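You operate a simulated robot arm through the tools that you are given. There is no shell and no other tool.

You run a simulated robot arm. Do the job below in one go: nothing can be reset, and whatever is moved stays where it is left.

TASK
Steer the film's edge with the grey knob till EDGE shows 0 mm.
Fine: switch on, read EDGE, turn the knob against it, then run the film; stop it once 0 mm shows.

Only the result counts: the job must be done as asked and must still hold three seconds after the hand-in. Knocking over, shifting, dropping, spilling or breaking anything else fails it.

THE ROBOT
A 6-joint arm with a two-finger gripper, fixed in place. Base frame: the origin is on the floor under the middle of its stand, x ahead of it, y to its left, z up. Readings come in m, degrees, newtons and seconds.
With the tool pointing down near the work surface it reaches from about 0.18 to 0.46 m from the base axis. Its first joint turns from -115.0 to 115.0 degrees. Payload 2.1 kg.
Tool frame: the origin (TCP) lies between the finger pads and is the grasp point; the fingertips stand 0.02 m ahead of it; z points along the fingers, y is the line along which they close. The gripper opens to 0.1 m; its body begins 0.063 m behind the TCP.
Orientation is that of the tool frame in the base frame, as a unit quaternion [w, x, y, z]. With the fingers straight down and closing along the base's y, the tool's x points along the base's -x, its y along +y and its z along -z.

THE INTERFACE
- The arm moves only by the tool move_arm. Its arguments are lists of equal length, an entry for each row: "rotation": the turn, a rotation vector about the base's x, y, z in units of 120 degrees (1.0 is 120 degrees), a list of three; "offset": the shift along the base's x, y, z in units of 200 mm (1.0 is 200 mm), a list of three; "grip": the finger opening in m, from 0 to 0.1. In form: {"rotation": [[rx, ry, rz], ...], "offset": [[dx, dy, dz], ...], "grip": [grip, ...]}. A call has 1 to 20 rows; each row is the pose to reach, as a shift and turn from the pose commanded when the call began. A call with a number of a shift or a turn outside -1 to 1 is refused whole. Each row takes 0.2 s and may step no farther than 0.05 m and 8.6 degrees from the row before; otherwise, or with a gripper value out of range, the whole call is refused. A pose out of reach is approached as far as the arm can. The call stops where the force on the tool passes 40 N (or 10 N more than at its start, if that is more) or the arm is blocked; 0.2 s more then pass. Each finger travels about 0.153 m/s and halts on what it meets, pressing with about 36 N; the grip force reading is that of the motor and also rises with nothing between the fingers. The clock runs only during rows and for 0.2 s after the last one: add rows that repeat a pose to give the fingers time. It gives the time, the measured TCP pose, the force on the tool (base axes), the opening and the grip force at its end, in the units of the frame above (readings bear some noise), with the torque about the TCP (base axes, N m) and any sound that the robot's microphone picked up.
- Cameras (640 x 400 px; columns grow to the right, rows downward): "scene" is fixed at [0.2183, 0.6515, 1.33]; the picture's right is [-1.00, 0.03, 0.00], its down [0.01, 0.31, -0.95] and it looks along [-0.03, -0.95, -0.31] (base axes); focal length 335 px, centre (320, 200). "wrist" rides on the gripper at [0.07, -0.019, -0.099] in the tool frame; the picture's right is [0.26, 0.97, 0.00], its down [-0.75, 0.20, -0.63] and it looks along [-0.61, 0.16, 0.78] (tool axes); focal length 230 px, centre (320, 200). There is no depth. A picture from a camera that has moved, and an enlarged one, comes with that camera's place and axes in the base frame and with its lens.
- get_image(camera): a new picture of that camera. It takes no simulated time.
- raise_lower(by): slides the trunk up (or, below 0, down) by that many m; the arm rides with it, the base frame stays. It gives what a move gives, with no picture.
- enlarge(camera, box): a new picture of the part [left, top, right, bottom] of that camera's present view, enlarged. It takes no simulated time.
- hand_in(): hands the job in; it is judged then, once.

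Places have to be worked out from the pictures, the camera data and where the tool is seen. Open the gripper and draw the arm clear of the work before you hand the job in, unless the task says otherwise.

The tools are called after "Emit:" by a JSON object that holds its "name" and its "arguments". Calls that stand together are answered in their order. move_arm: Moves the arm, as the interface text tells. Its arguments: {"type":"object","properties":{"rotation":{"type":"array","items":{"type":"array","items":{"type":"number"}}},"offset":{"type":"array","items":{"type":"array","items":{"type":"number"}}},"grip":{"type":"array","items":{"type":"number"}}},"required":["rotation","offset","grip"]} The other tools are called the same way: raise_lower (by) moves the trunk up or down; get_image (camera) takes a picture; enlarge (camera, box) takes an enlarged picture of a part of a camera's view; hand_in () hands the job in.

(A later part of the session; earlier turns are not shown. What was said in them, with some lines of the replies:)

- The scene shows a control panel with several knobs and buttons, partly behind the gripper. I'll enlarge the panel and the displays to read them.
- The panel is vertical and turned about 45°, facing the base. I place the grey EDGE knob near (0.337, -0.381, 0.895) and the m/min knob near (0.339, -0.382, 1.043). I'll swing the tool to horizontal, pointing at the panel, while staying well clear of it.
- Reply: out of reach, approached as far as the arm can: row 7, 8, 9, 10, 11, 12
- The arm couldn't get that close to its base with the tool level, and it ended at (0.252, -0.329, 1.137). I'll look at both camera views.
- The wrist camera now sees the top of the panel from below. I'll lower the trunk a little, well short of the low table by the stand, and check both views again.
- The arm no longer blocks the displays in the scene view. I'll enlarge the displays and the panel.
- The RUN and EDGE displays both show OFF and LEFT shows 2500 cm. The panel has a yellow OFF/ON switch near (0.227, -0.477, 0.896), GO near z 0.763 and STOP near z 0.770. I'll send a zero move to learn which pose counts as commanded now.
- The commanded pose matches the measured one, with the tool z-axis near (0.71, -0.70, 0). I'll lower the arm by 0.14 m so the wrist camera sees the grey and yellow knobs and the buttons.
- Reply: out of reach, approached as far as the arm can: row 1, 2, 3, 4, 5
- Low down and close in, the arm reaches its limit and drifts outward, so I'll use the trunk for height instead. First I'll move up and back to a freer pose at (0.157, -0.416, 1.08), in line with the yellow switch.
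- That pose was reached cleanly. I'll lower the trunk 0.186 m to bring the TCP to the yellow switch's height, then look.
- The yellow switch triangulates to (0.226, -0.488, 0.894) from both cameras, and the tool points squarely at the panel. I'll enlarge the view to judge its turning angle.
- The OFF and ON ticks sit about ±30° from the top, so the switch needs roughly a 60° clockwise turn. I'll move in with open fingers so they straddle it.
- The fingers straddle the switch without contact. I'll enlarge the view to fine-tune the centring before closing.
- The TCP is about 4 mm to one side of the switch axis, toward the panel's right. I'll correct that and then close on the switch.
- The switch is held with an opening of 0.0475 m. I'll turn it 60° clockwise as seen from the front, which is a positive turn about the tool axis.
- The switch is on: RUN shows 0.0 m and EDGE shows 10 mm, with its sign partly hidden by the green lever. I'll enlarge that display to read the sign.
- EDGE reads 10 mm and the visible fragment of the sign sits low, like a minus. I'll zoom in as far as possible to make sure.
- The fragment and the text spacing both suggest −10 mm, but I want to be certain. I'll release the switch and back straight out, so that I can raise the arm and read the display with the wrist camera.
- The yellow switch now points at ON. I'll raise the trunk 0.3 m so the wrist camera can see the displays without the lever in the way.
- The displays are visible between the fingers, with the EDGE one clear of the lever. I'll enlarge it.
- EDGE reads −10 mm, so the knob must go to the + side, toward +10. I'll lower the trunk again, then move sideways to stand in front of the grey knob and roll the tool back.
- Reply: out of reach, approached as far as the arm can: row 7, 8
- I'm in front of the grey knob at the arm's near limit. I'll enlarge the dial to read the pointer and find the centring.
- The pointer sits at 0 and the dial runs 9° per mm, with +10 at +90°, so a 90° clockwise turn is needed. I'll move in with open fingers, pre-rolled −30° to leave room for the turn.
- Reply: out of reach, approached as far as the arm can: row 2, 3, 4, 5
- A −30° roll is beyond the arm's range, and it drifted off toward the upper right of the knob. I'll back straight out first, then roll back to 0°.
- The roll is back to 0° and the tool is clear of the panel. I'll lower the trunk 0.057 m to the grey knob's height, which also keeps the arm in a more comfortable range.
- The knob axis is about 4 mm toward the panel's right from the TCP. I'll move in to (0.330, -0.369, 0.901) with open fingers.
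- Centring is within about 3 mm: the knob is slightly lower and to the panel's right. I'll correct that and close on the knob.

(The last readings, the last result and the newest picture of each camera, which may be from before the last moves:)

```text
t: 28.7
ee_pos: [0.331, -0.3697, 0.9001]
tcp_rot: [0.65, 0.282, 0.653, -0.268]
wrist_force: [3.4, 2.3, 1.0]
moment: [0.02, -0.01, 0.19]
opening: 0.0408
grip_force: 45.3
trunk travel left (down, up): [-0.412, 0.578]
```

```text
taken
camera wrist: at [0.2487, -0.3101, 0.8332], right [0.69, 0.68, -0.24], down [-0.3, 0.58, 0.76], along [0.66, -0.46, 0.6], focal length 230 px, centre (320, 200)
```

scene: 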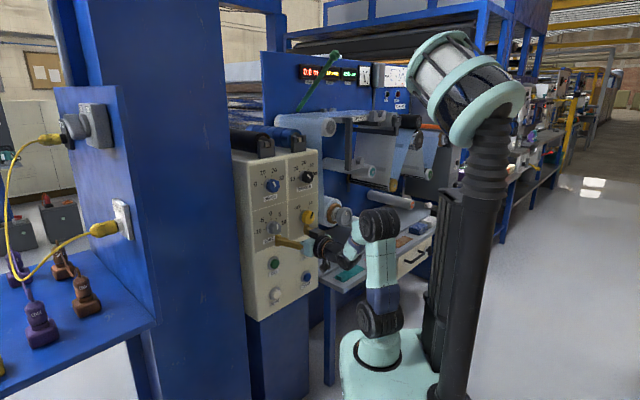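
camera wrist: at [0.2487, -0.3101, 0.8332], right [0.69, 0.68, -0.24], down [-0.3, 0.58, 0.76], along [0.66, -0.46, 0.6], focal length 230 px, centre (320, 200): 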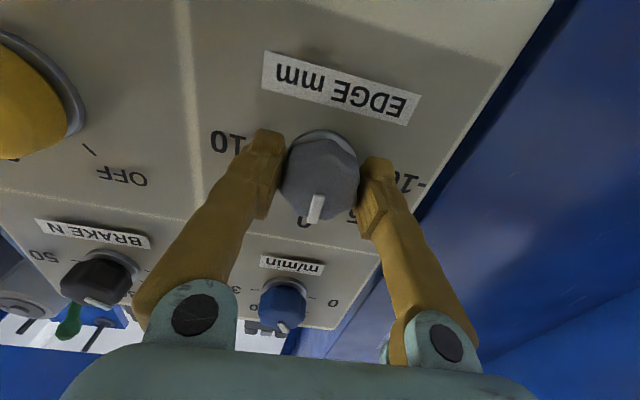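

The knob is held firmly with low side force. I'll turn it 90° clockwise in 12 rows.

Emit:
{"name": "move_arm", "arguments": {"rotation": [[0.0434, -0.0449, -0.0009], [0.0868, -0.0898, -0.0018], [0.1302, -0.1347, -0.0027], [0.1736, -0.1796, -0.0036], [0.217, -0.2245, -0.0045], [0.2604, -0.2694, -0.0054], [0.3038, -0.3143, -0.0063], [0.3472, -0.3592, -0.0072], [0.3906, -0.4041, -0.0081], [0.434, -0.449, -0.009], [0.4774, -0.4939, -0.0099], [0.5165, -0.5343, -0.0107]], "offset": [[0, 0, 0], [0, 0, 0], [0, 0, 0], [0, 0, 0], [0, 0, 0], [0, 0, 0], [0, 0, 0], [0, 0, 0], [0, 0, 0], [0, 0, 0], [0, 0, 0], [0, 0, 0]], "grip": [0.03, 0.03, 0.03, 0.03, 0.03, 0.03, 0.03, 0.03, 0.03, 0.03, 0.03, 0.03]}}

Emit:
{"name": "get_image", "arguments": {"camera": "wrist"}}

Emit:
{"name": "enlarge", "arguments": {"camera": "scene", "box": [230, 170, 350, 270]}}

Emit:
{"name": "enlarge", "arguments": {"camera": "scene", "box": [285, 55, 425, 125]}}

```text
t: 31.3
ee_pos: [0.3303, -0.3703, 0.9015]
tcp_rot: [0.65, 0.662, 0.264, 0.265]
wrist_force: [0.4, -0.7, -3.3]
moment: [-0.02, -0.02, 0.74]
opening: 0.0408
grip_force: 45.0
trunk travel left (down, up): [-0.412, 0.578]
```

```text
taken
camera wrist: at [0.3115, -0.2501, 0.8846], right [0.19, 0.16, 0.97], down [-0.98, -0.07, 0.21], along [0.1, -0.98, 0.15], focal length 230 px, centre (320, 200)
```

wrist: 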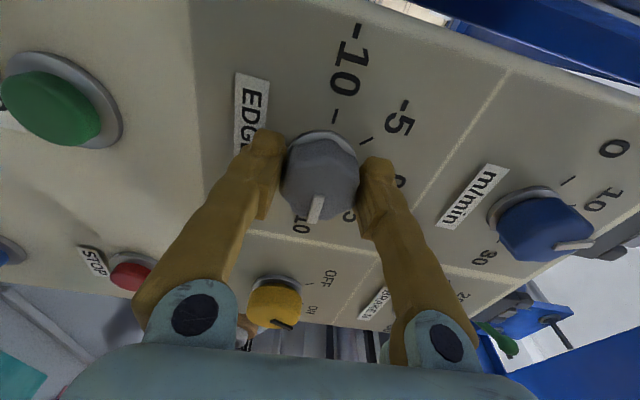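

```text
4.00 times, centred on (290, 220) of scene
camera zoom: at [0.2183, 0.6515, 1.33], right [-1.0, 0.03, 0.0], down [0.01, 0.31, -0.95], along [-0.03, -0.95, -0.31], focal length 1340 px, centre (440, 120)
```

zoom: 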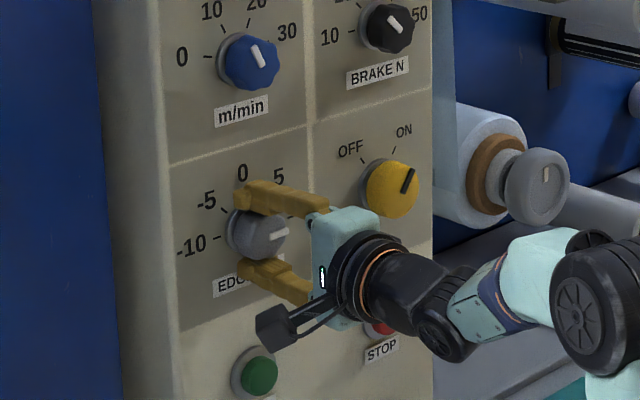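

```text
4.57 times, centred on (355, 90) of scene
camera zoom: at [0.2183, 0.6515, 1.33], right [-1.0, 0.03, 0.0], down [0.01, 0.31, -0.95], along [-0.03, -0.95, -0.31], focal length 1532 px, centre (160, 703)
```

zoom: 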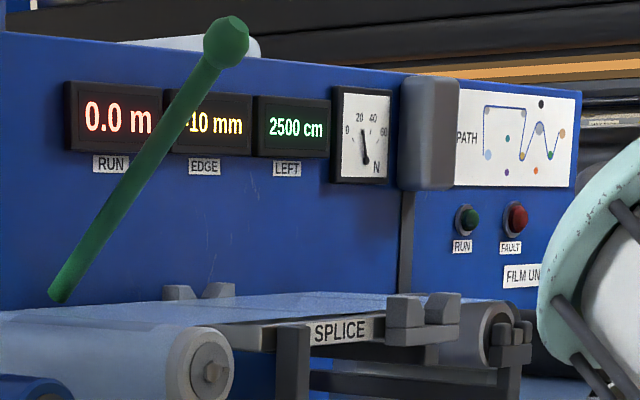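

The grey knob now points at +10, and the displays are unchanged. I'll open, back out 0.08 m, roll back 45°, and close the fingers for pressing buttons.

Emit:
{"name": "move_arm", "arguments": {"rotation": [[0, 0, 0], [0, 0, 0], [0, 0, 0], [0, 0, 0], [0, 0, 0], [-0.0434, 0.0449, 0.0009], [-0.0868, 0.0898, 0.0018], [-0.1302, 0.1347, 0.0027], [-0.1736, 0.1796, 0.0036], [-0.217, 0.2245, 0.0045], [-0.2604, 0.2694, 0.0054]], "offset": [[0, 0, 0], [0, 0, 0], [-0.093, 0.096, 0], [-0.186, 0.192, 0], [-0.278, 0.288, 0], [-0.278, 0.288, 0], [-0.278, 0.288, 0], [-0.278, 0.288, 0], [-0.278, 0.288, 0], [-0.278, 0.288, 0], [-0.278, 0.288, 0]], "grip": [0.08, 0.1, 0.1, 0.1, 0.1, 0.08, 0.05, 0.02, 0.0, 0.0, 0.0]}}

Emit:
{"name": "enlarge", "arguments": {"camera": "scene", "box": [230, 170, 350, 270]}}

Emit:
{"name": "get_image", "arguments": {"camera": "wrist"}}

```text
t: 33.7
ee_pos: [0.2737, -0.3117, 0.9013]
tcp_rot: [0.702, 0.509, 0.498, -0.006]
wrist_force: [0.1, -1.1, 0.7]
moment: [0.01, -0.03, -0.01]
opening: 0.0
grip_force: 28.9
trunk travel left (down, up): [-0.412, 0.578]
```

```text
4.00 times, centred on (290, 220) of scene
camera zoom: at [0.2183, 0.6515, 1.33], right [-1.0, 0.03, 0.0], down [0.01, 0.31, -0.95], along [-0.03, -0.95, -0.31], focal length 1340 px, centre (440, 120)
```

zoom: 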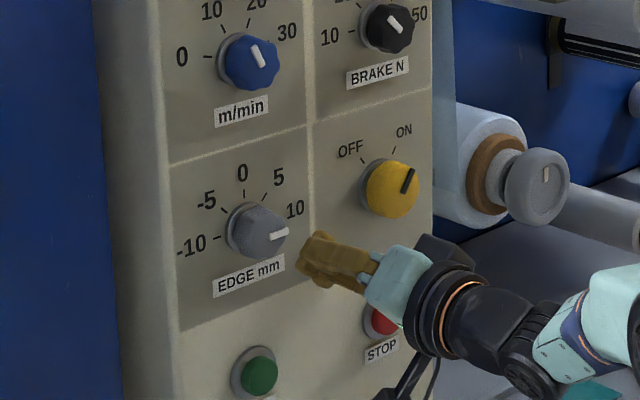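

```text
taken
camera wrist: at [0.2304, -0.2149, 0.8403], right [0.63, 0.6, 0.5], down [-0.71, 0.18, 0.68], along [0.32, -0.78, 0.53], focal length 230 px, centre (320, 200)
```

wrist: 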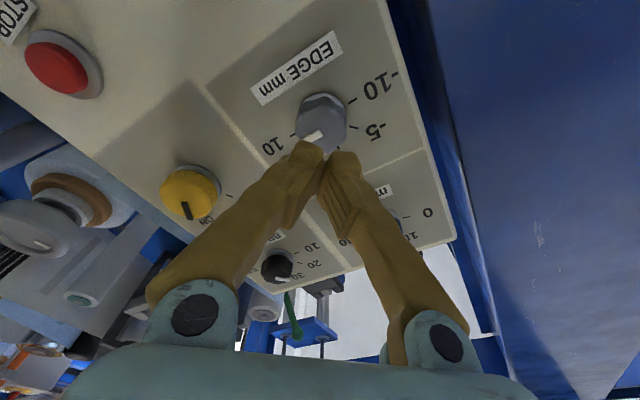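

The knob stays at +10 after release. I'll lower the trunk 0.137 m to the height of the GO and STOP buttons, then look.

Emit:
{"name": "raise_lower", "arguments": {"by": -0.137}}

Emit:
{"name": "get_image", "arguments": {"camera": "wrist"}}

Emit:
{"name": "get_image", "arguments": {"camera": "scene"}}

```text
t: 35.4
ee_pos: [0.2725, -0.3128, 0.7627]
tcp_rot: [0.702, 0.509, 0.498, -0.005]
wrist_force: [0.9, 0.0, 0.3]
moment: [0.01, 0.02, -0.03]
opening: 0.0001
grip_force: 29.3
trunk travel left (down, up): [-0.275, 0.715]
```

```text
taken
camera wrist: at [0.2305, -0.2148, 0.7034], right [0.63, 0.59, 0.5], down [-0.71, 0.17, 0.68], along [0.32, -0.78, 0.53], focal length 230 px, centre (320, 200)
```

wrist: 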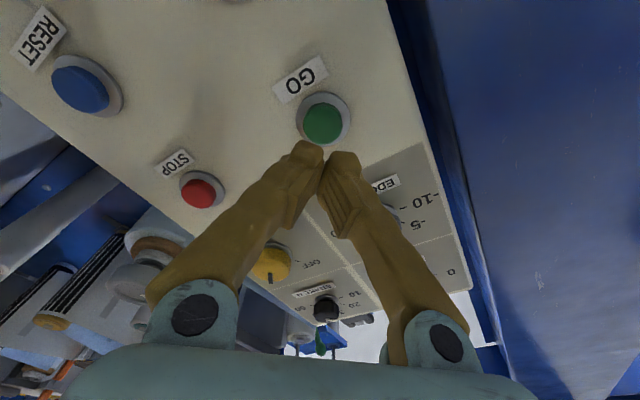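

```text
taken
```

scene: 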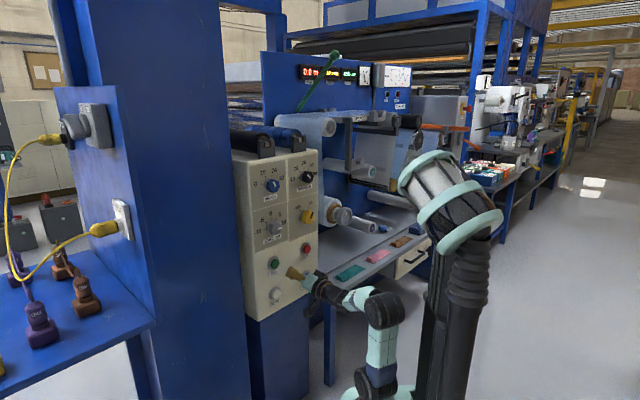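

The closed fingertips line up with GO, whose front I place about 0.094 m ahead of the TCP. I'll move in and begin pressing gently, watching force and sound.

Emit:
{"name": "move_arm", "arguments": {"rotation": [[0, 0, 0], [0, 0, 0], [0, 0, 0], [0, 0, 0], [0, 0, 0], [0, 0, 0]], "offset": [[0.112, -0.1005, 0.0045], [0.216, -0.2085, 0.0025], [0.244, -0.2373, 0.0017], [0.2578, -0.2517, 0.0015], [0.2717, -0.2661, 0.0012], [0.2856, -0.2805, 0.001]], "grip": [0, 0, 0, 0, 0, 0]}}

Emit:
{"name": "get_image", "arguments": {"camera": "wrist"}}

Emit:
{"name": "enlarge", "arguments": {"camera": "scene", "box": [285, 55, 425, 125]}}

```text
t: 36.8
ee_pos: [0.329, -0.3674, 0.7632]
tcp_rot: [0.703, 0.508, 0.498, -0.005]
wrist_force: [-2.5, 3.4, -0.4]
moment: [-0.01, -0.03, 0.0]
opening: 0.0062
grip_force: 29.8
trunk travel left (down, up): [-0.275, 0.715]
heard: click
```

```text
taken
camera wrist: at [0.286, -0.27, 0.7038], right [0.63, 0.59, 0.5], down [-0.71, 0.17, 0.68], along [0.32, -0.78, 0.53], focal length 230 px, centre (320, 200)
```

wrist: 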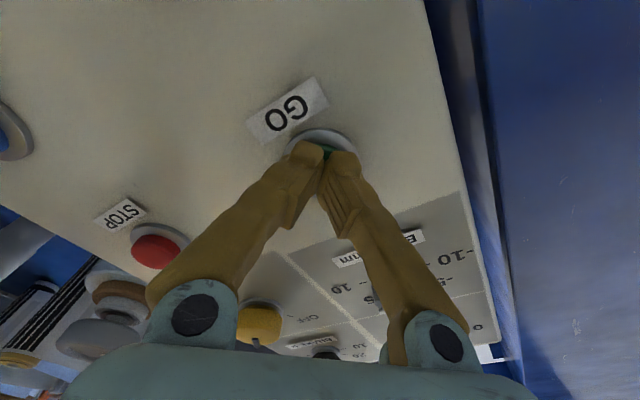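

```text
4.57 times, centred on (355, 90) of scene
camera zoom: at [0.2183, 0.6515, 1.33], right [-1.0, 0.03, 0.0], down [0.01, 0.31, -0.95], along [-0.03, -0.95, -0.31], focal length 1532 px, centre (160, 703)
```

zoom: 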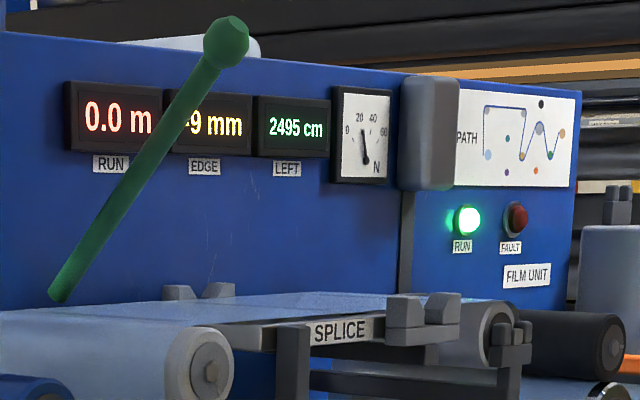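

The film is running: the RUN lamp is lit, LEFT shows 2495 cm and EDGE already reads −9 mm. I'll back off 3 cm and slide sideways to wait in front of STOP.

Emit:
{"name": "move_arm", "arguments": {"rotation": [[0, 0, 0], [0, 0, 0], [0, 0, 0], [0, 0, 0], [0, 0, 0]], "offset": [[-0.104, 0.108, 0], [-0.2404, -0.0234, 0.003], [-0.3768, -0.1548, 0.006], [-0.5132, -0.2862, 0.009], [-0.6494, -0.4177, 0.01]], "grip": [0, 0, 0, 0, 0]}}

Emit:
{"name": "enlarge", "arguments": {"camera": "scene", "box": [285, 55, 425, 125]}}

Emit:
{"name": "get_image", "arguments": {"camera": "wrist"}}

```text
t: 38.0
ee_pos: [0.2041, -0.4514, 0.7637]
tcp_rot: [0.702, 0.51, 0.498, -0.004]
wrist_force: [0.3, -0.5, 0.2]
moment: [0.02, 0.02, -0.05]
opening: 0.0
grip_force: 29.3
trunk travel left (down, up): [-0.275, 0.715]
```

```text
4.57 times, centred on (355, 90) of scene
camera zoom: at [0.2183, 0.6515, 1.33], right [-1.0, 0.03, 0.0], down [0.01, 0.31, -0.95], along [-0.03, -0.95, -0.31], focal length 1532 px, centre (160, 703)
```

zoom: 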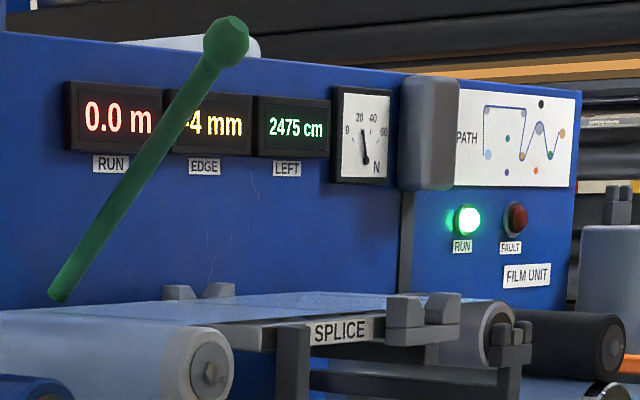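

```text
taken
camera wrist: at [0.1614, -0.3541, 0.7046], right [0.63, 0.59, 0.51], down [-0.71, 0.17, 0.68], along [0.32, -0.79, 0.53], focal length 230 px, centre (320, 200)
```

wrist: 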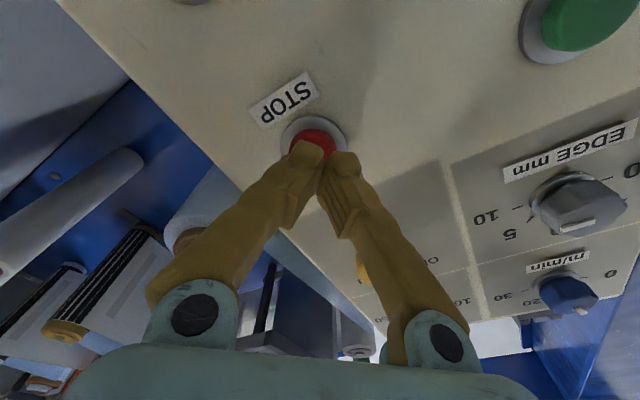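

EDGE reads −4 mm with LEFT at 2475 cm, and STOP is almost straight ahead of the fingertips. I'll move to just short of the button in one quick row, correcting about 4 mm sideways and down, and read EDGE again.

Emit:
{"name": "move_arm", "arguments": {"rotation": [[0, 0, 0]], "offset": [[0.0445, -0.063, -0.021]], "grip": [0]}}

Emit:
{"name": "enlarge", "arguments": {"camera": "scene", "box": [318, 60, 348, 92]}}

Emit:
{"name": "get_image", "arguments": {"camera": "wrist"}}

```text
t: 38.4
ee_pos: [0.2116, -0.4648, 0.7601]
tcp_rot: [0.702, 0.508, 0.498, -0.004]
wrist_force: [0.5, 0.2, 0.2]
moment: [0.0, 0.0, 0.02]
opening: 0.0
grip_force: 29.6
trunk travel left (down, up): [-0.275, 0.715]
```

```text
12.50 times, centred on (333, 76) of scene
camera zoom: at [0.2183, 0.6515, 1.33], right [-1.0, 0.03, 0.0], down [0.01, 0.31, -0.95], along [-0.03, -0.95, -0.31], focal length 4189 px, centre (158, 1750)
```

zoom: 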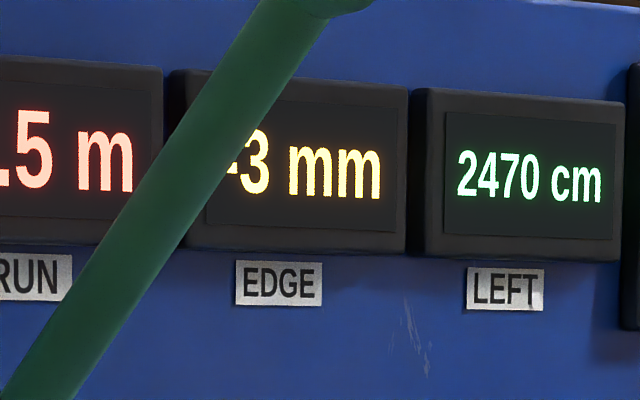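

```text
taken
camera wrist: at [0.169, -0.3678, 0.7002], right [0.63, 0.59, 0.5], down [-0.71, 0.17, 0.68], along [0.32, -0.79, 0.53], focal length 230 px, centre (320, 200)
```

wrist: 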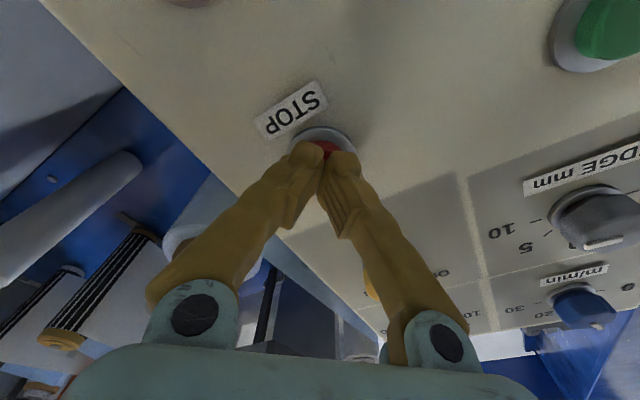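

EDGE reads −3 mm and the fingertips are right in front of STOP. I'll hold one row and read again, to see whether it is moving steadily or levelling off.

Emit:
{"name": "move_arm", "arguments": {"rotation": [[0, 0, 0]], "offset": [[0, 0, 0]], "grip": [0]}}

Emit:
{"name": "enlarge", "arguments": {"camera": "scene", "box": [318, 60, 348, 92]}}

```text
t: 38.8
ee_pos: [0.2114, -0.4648, 0.7598]
tcp_rot: [0.702, 0.51, 0.497, -0.005]
wrist_force: [-0.2, 0.3, -0.3]
moment: [-0.01, 0.02, -0.01]
opening: 0.0
grip_force: 29.9
trunk travel left (down, up): [-0.275, 0.715]
```

```text
12.50 times, centred on (333, 76) of scene
camera zoom: at [0.2183, 0.6515, 1.33], right [-1.0, 0.03, 0.0], down [0.01, 0.31, -0.95], along [-0.03, -0.95, -0.31], focal length 4189 px, centre (158, 1750)
```

zoom: 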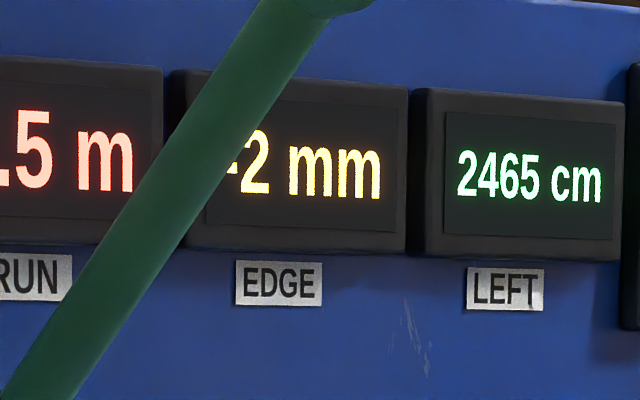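

EDGE reads −2 mm and its change is slowing: 1 mm per 0.4 s, where it was about 1.7 before. It looks to be settling toward 0, so I'll hold one more row and check again.

Emit:
{"name": "move_arm", "arguments": {"rotation": [[0, 0, 0]], "offset": [[0, 0, 0]], "grip": [0]}}

Emit:
{"name": "enlarge", "arguments": {"camera": "scene", "box": [318, 60, 348, 92]}}

```text
t: 39.2
ee_pos: [0.2123, -0.4658, 0.7614]
tcp_rot: [0.702, 0.509, 0.497, -0.005]
wrist_force: [-0.4, 0.7, -0.4]
moment: [-0.01, 0.02, 0.02]
opening: 0.0002
grip_force: 29.7
trunk travel left (down, up): [-0.275, 0.715]
```

```text
12.50 times, centred on (333, 76) of scene
camera zoom: at [0.2183, 0.6515, 1.33], right [-1.0, 0.03, 0.0], down [0.01, 0.31, -0.95], along [-0.03, -0.95, -0.31], focal length 4189 px, centre (158, 1750)
```

zoom: 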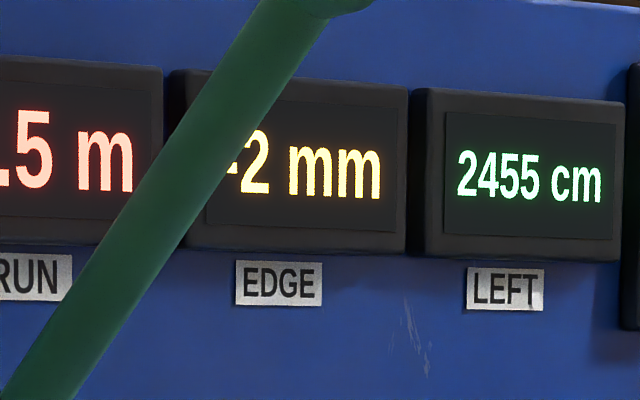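

It is still −2 mm, so the edge is settling toward a final value rather than running through. I'll hold for another 0.8 s and read again.

Emit:
{"name": "move_arm", "arguments": {"rotation": [[0, 0, 0], [0, 0, 0], [0, 0, 0]], "offset": [[0, 0, 0], [0, 0, 0], [0, 0, 0]], "grip": [0, 0, 0]}}

Emit:
{"name": "enlarge", "arguments": {"camera": "scene", "box": [318, 60, 348, 92]}}

```text
t: 40.0
ee_pos: [0.2124, -0.4648, 0.7594]
tcp_rot: [0.702, 0.509, 0.498, -0.005]
wrist_force: [-0.1, -0.1, -0.4]
moment: [0.01, 0.01, -0.03]
opening: 0.0
grip_force: 29.3
trunk travel left (down, up): [-0.275, 0.715]
```

```text
12.50 times, centred on (333, 76) of scene
camera zoom: at [0.2183, 0.6515, 1.33], right [-1.0, 0.03, 0.0], down [0.01, 0.31, -0.95], along [-0.03, -0.95, -0.31], focal length 4189 px, centre (158, 1750)
```

zoom: 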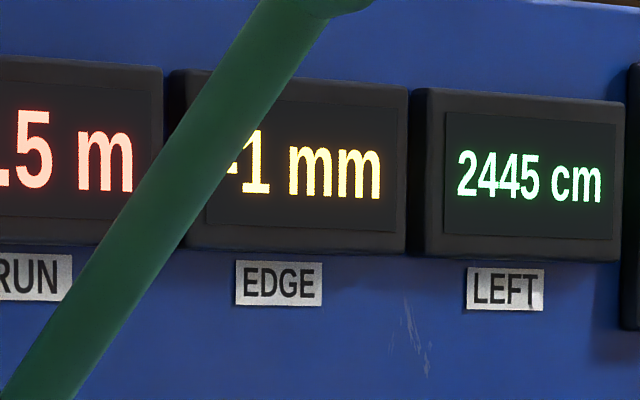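

EDGE reads −1 mm with plenty of film left (2445 cm). I'll hold about 1.4 s more.

Emit:
{"name": "move_arm", "arguments": {"rotation": [[0, 0, 0], [0, 0, 0], [0, 0, 0], [0, 0, 0], [0, 0, 0], [0, 0, 0]], "offset": [[0, 0, 0], [0, 0, 0], [0, 0, 0], [0, 0, 0], [0, 0, 0], [0, 0, 0]], "grip": [0, 0, 0, 0, 0, 0]}}

Emit:
{"name": "enlarge", "arguments": {"camera": "scene", "box": [318, 60, 348, 92]}}

```text
t: 41.4
ee_pos: [0.2127, -0.4645, 0.7599]
tcp_rot: [0.702, 0.509, 0.498, -0.006]
wrist_force: [0.3, -0.2, 0.4]
moment: [-0.01, 0.0, 0.01]
opening: 0.0
grip_force: 29.9
trunk travel left (down, up): [-0.275, 0.715]
```

```text
12.50 times, centred on (333, 76) of scene
camera zoom: at [0.2183, 0.6515, 1.33], right [-1.0, 0.03, 0.0], down [0.01, 0.31, -0.95], along [-0.03, -0.95, -0.31], focal length 4189 px, centre (158, 1750)
```

zoom: 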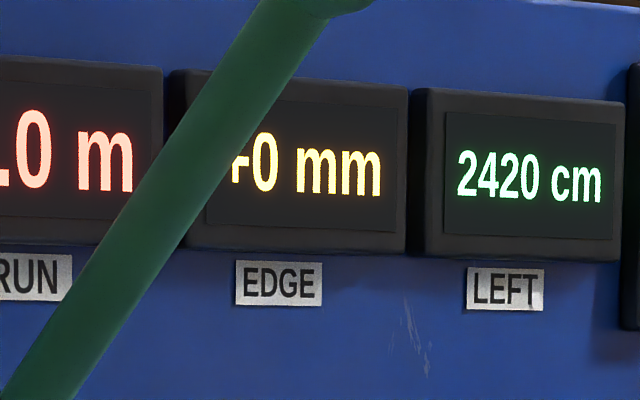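

EDGE shows 0 mm. The settling rate puts the real value near −0.4 mm, so I'll wait 1.4 s more for margin and check that it still shows 0.

Emit:
{"name": "move_arm", "arguments": {"rotation": [[0, 0, 0], [0, 0, 0], [0, 0, 0], [0, 0, 0], [0, 0, 0], [0, 0, 0]], "offset": [[0, 0, 0], [0, 0, 0], [0, 0, 0], [0, 0, 0], [0, 0, 0], [0, 0, 0]], "grip": [0, 0, 0, 0, 0, 0]}}

Emit:
{"name": "enlarge", "arguments": {"camera": "scene", "box": [318, 60, 348, 92]}}

```text
t: 42.8
ee_pos: [0.2128, -0.4644, 0.7596]
tcp_rot: [0.702, 0.51, 0.497, -0.005]
wrist_force: [-0.7, 1.8, -0.6]
moment: [0.03, 0.0, -0.01]
opening: 0.0
grip_force: 29.6
trunk travel left (down, up): [-0.275, 0.715]
```

```text
12.50 times, centred on (333, 76) of scene
camera zoom: at [0.2183, 0.6515, 1.33], right [-1.0, 0.03, 0.0], down [0.01, 0.31, -0.95], along [-0.03, -0.95, -0.31], focal length 4189 px, centre (158, 1750)
```

zoom: 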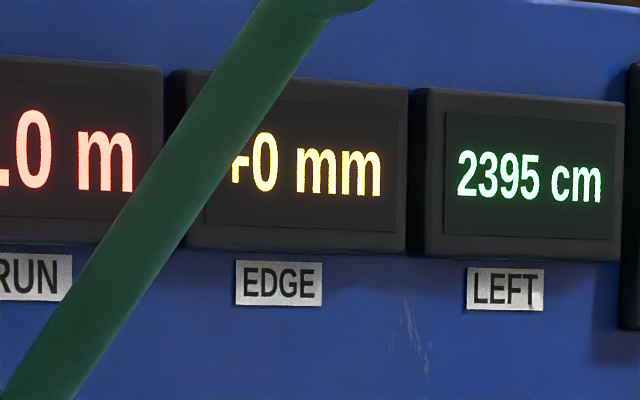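

EDGE still shows 0 mm, so I'll press STOP now in small steps.

Emit:
{"name": "move_arm", "arguments": {"rotation": [[0, 0, 0], [0, 0, 0], [0, 0, 0]], "offset": [[0.0174, -0.018, -0.0003], [0.0347, -0.036, -0.0006], [0.0451, -0.0468, -0.0009]], "grip": [0, 0, 0]}}

Emit:
{"name": "enlarge", "arguments": {"camera": "scene", "box": [285, 55, 425, 125]}}

Emit:
{"name": "get_image", "arguments": {"camera": "wrist"}}

```text
t: 43.6
ee_pos: [0.2197, -0.474, 0.7613]
tcp_rot: [0.702, 0.51, 0.497, -0.006]
wrist_force: [-1.4, 2.2, -0.8]
moment: [-0.01, 0.01, 0.0]
opening: 0.0002
grip_force: 29.6
trunk travel left (down, up): [-0.275, 0.715]
heard: click
```

```text
4.57 times, centred on (355, 90) of scene
camera zoom: at [0.2183, 0.6515, 1.33], right [-1.0, 0.03, 0.0], down [0.01, 0.31, -0.95], along [-0.03, -0.95, -0.31], focal length 1532 px, centre (160, 703)
```

zoom: 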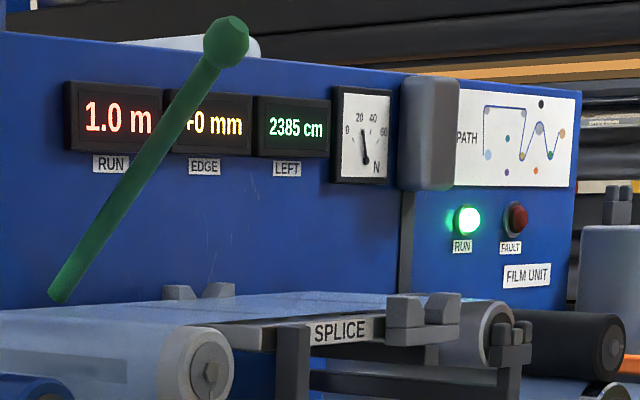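

```text
taken
camera wrist: at [0.1761, -0.3761, 0.7009], right [0.63, 0.59, 0.5], down [-0.71, 0.17, 0.68], along [0.32, -0.79, 0.53], focal length 230 px, centre (320, 200)
```

wrist: 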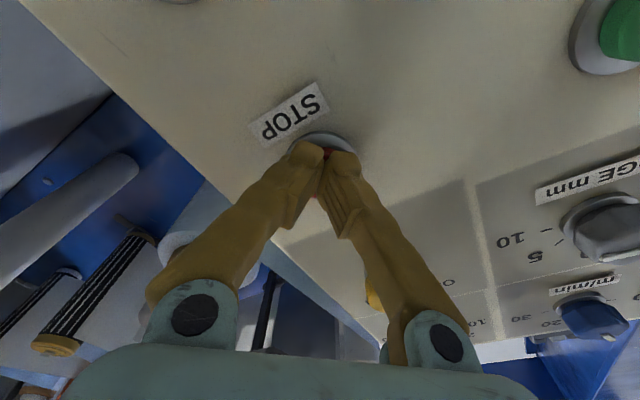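

A click was heard but the RUN lamp is still lit, perhaps because the film takes a moment to stop. I'll back off slightly and check again.

Emit:
{"name": "move_arm", "arguments": {"rotation": [[0, 0, 0], [0, 0, 0]], "offset": [[0, 0, 0], [-0.07, 0.072, 0]], "grip": [0, 0]}}

Emit:
{"name": "enlarge", "arguments": {"camera": "scene", "box": [285, 55, 425, 125]}}

```text
t: 44.2
ee_pos: [0.2045, -0.4578, 0.7607]
tcp_rot: [0.702, 0.509, 0.498, -0.006]
wrist_force: [-0.6, 0.0, 0.1]
moment: [-0.03, -0.02, -0.01]
opening: 0.0
grip_force: 29.9
trunk travel left (down, up): [-0.275, 0.715]
```

```text
4.57 times, centred on (355, 90) of scene
camera zoom: at [0.2183, 0.6515, 1.33], right [-1.0, 0.03, 0.0], down [0.01, 0.31, -0.95], along [-0.03, -0.95, -0.31], focal length 1532 px, centre (160, 703)
```

zoom: 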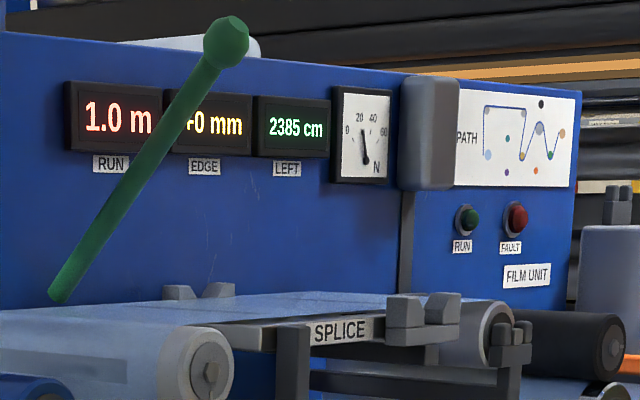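

The film has stopped: the RUN lamp is off, LEFT holds at 2385 cm and EDGE shows 0 mm. I'll draw the arm clear and open the gripper.

Emit:
{"name": "move_arm", "arguments": {"rotation": [[0, 0, 0], [0, 0, 0], [0, 0, 0], [0, 0, 0], [0, 0, 0], [0, 0, 0]], "offset": [[-0.1, 0.104, 0], [-0.2, 0.208, 0], [-0.278, 0.288, 0], [-0.278, 0.288, 0], [-0.278, 0.288, 0], [-0.278, 0.288, 0]], "grip": [0, 0, 0, 0.05, 0.1, 0.1]}}

Emit:
{"name": "enlarge", "arguments": {"camera": "scene", "box": [285, 55, 425, 125]}}

Emit:
{"name": "enlarge", "arguments": {"camera": "scene", "box": [318, 60, 348, 92]}}

Emit:
{"name": "get_image", "arguments": {"camera": "scene"}}

```text
t: 45.6
ee_pos: [0.148, -0.4014, 0.7615]
tcp_rot: [0.702, 0.51, 0.497, -0.004]
wrist_force: [0.2, -0.1, 0.5]
moment: [-0.02, 0.0, 0.0]
opening: 0.0998
grip_force: 0.0
trunk travel left (down, up): [-0.275, 0.715]
```

```text
4.57 times, centred on (355, 90) of scene
camera zoom: at [0.2183, 0.6515, 1.33], right [-1.0, 0.03, 0.0], down [0.01, 0.31, -0.95], along [-0.03, -0.95, -0.31], focal length 1532 px, centre (160, 703)
```

zoom: 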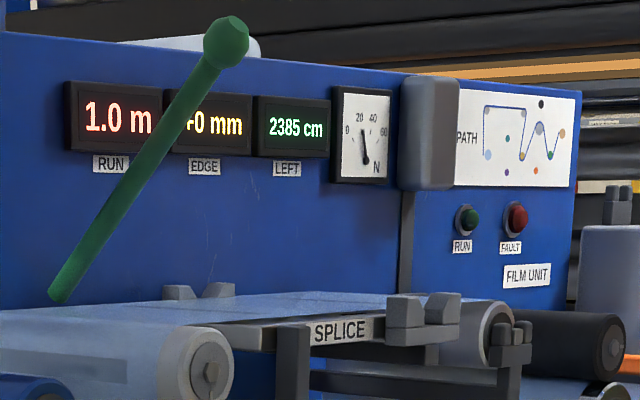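

```text
12.50 times, centred on (333, 76) of scene
camera zoom: at [0.2183, 0.6515, 1.33], right [-1.0, 0.03, 0.0], down [0.01, 0.31, -0.95], along [-0.03, -0.95, -0.31], focal length 4189 px, centre (158, 1750)
```

zoom: 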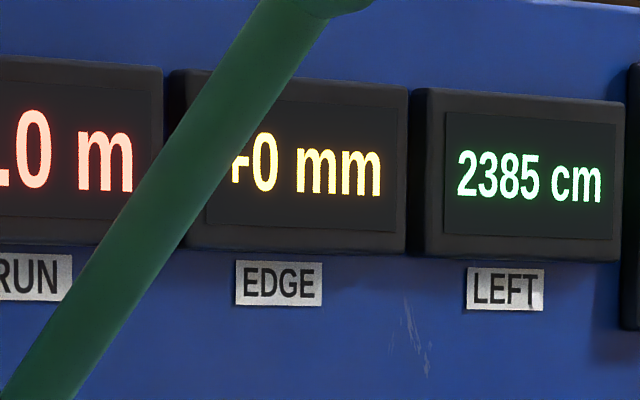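

```text
taken
```

scene: 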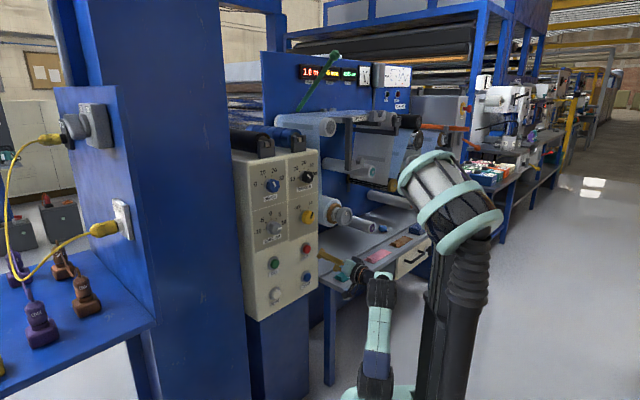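

EDGE holds at 0 mm with the film stopped, the gripper is open and the arm is clear of the panel, with nothing else disturbed. I'm handing in.

Emit:
{"name": "hand_in", "arguments": {}}

```text
The job is handed in.
```

EDGE shows 0 mm and the film is stopped. The job is handed in, but I haven't seen the judge's result.

- **Start:** I turned the yellow switch on, and EDGE read −10 mm. The green lever hid the sign in the scene view, so I confirmed it with the wrist camera.
- **Steering:** I turned the grey knob 90° clockwise from 0 to +10, then pressed GO. EDGE moved quickly at first, then settled to 0 mm within about 5 seconds.
- **Stop:** I waited a little longer to check that EDGE stayed at 0, then pressed STOP. The RUN lamp went out and LEFT held at 2385 cm, so about 115 cm of film was used.

After the stop, the gripper was opened and the arm drawn back from the panel. I saw nothing else moved or knocked in the final pictures.

The display rounds to 1 mm. From how it settled, I estimate the true edge is within about 0.3 mm of zero.
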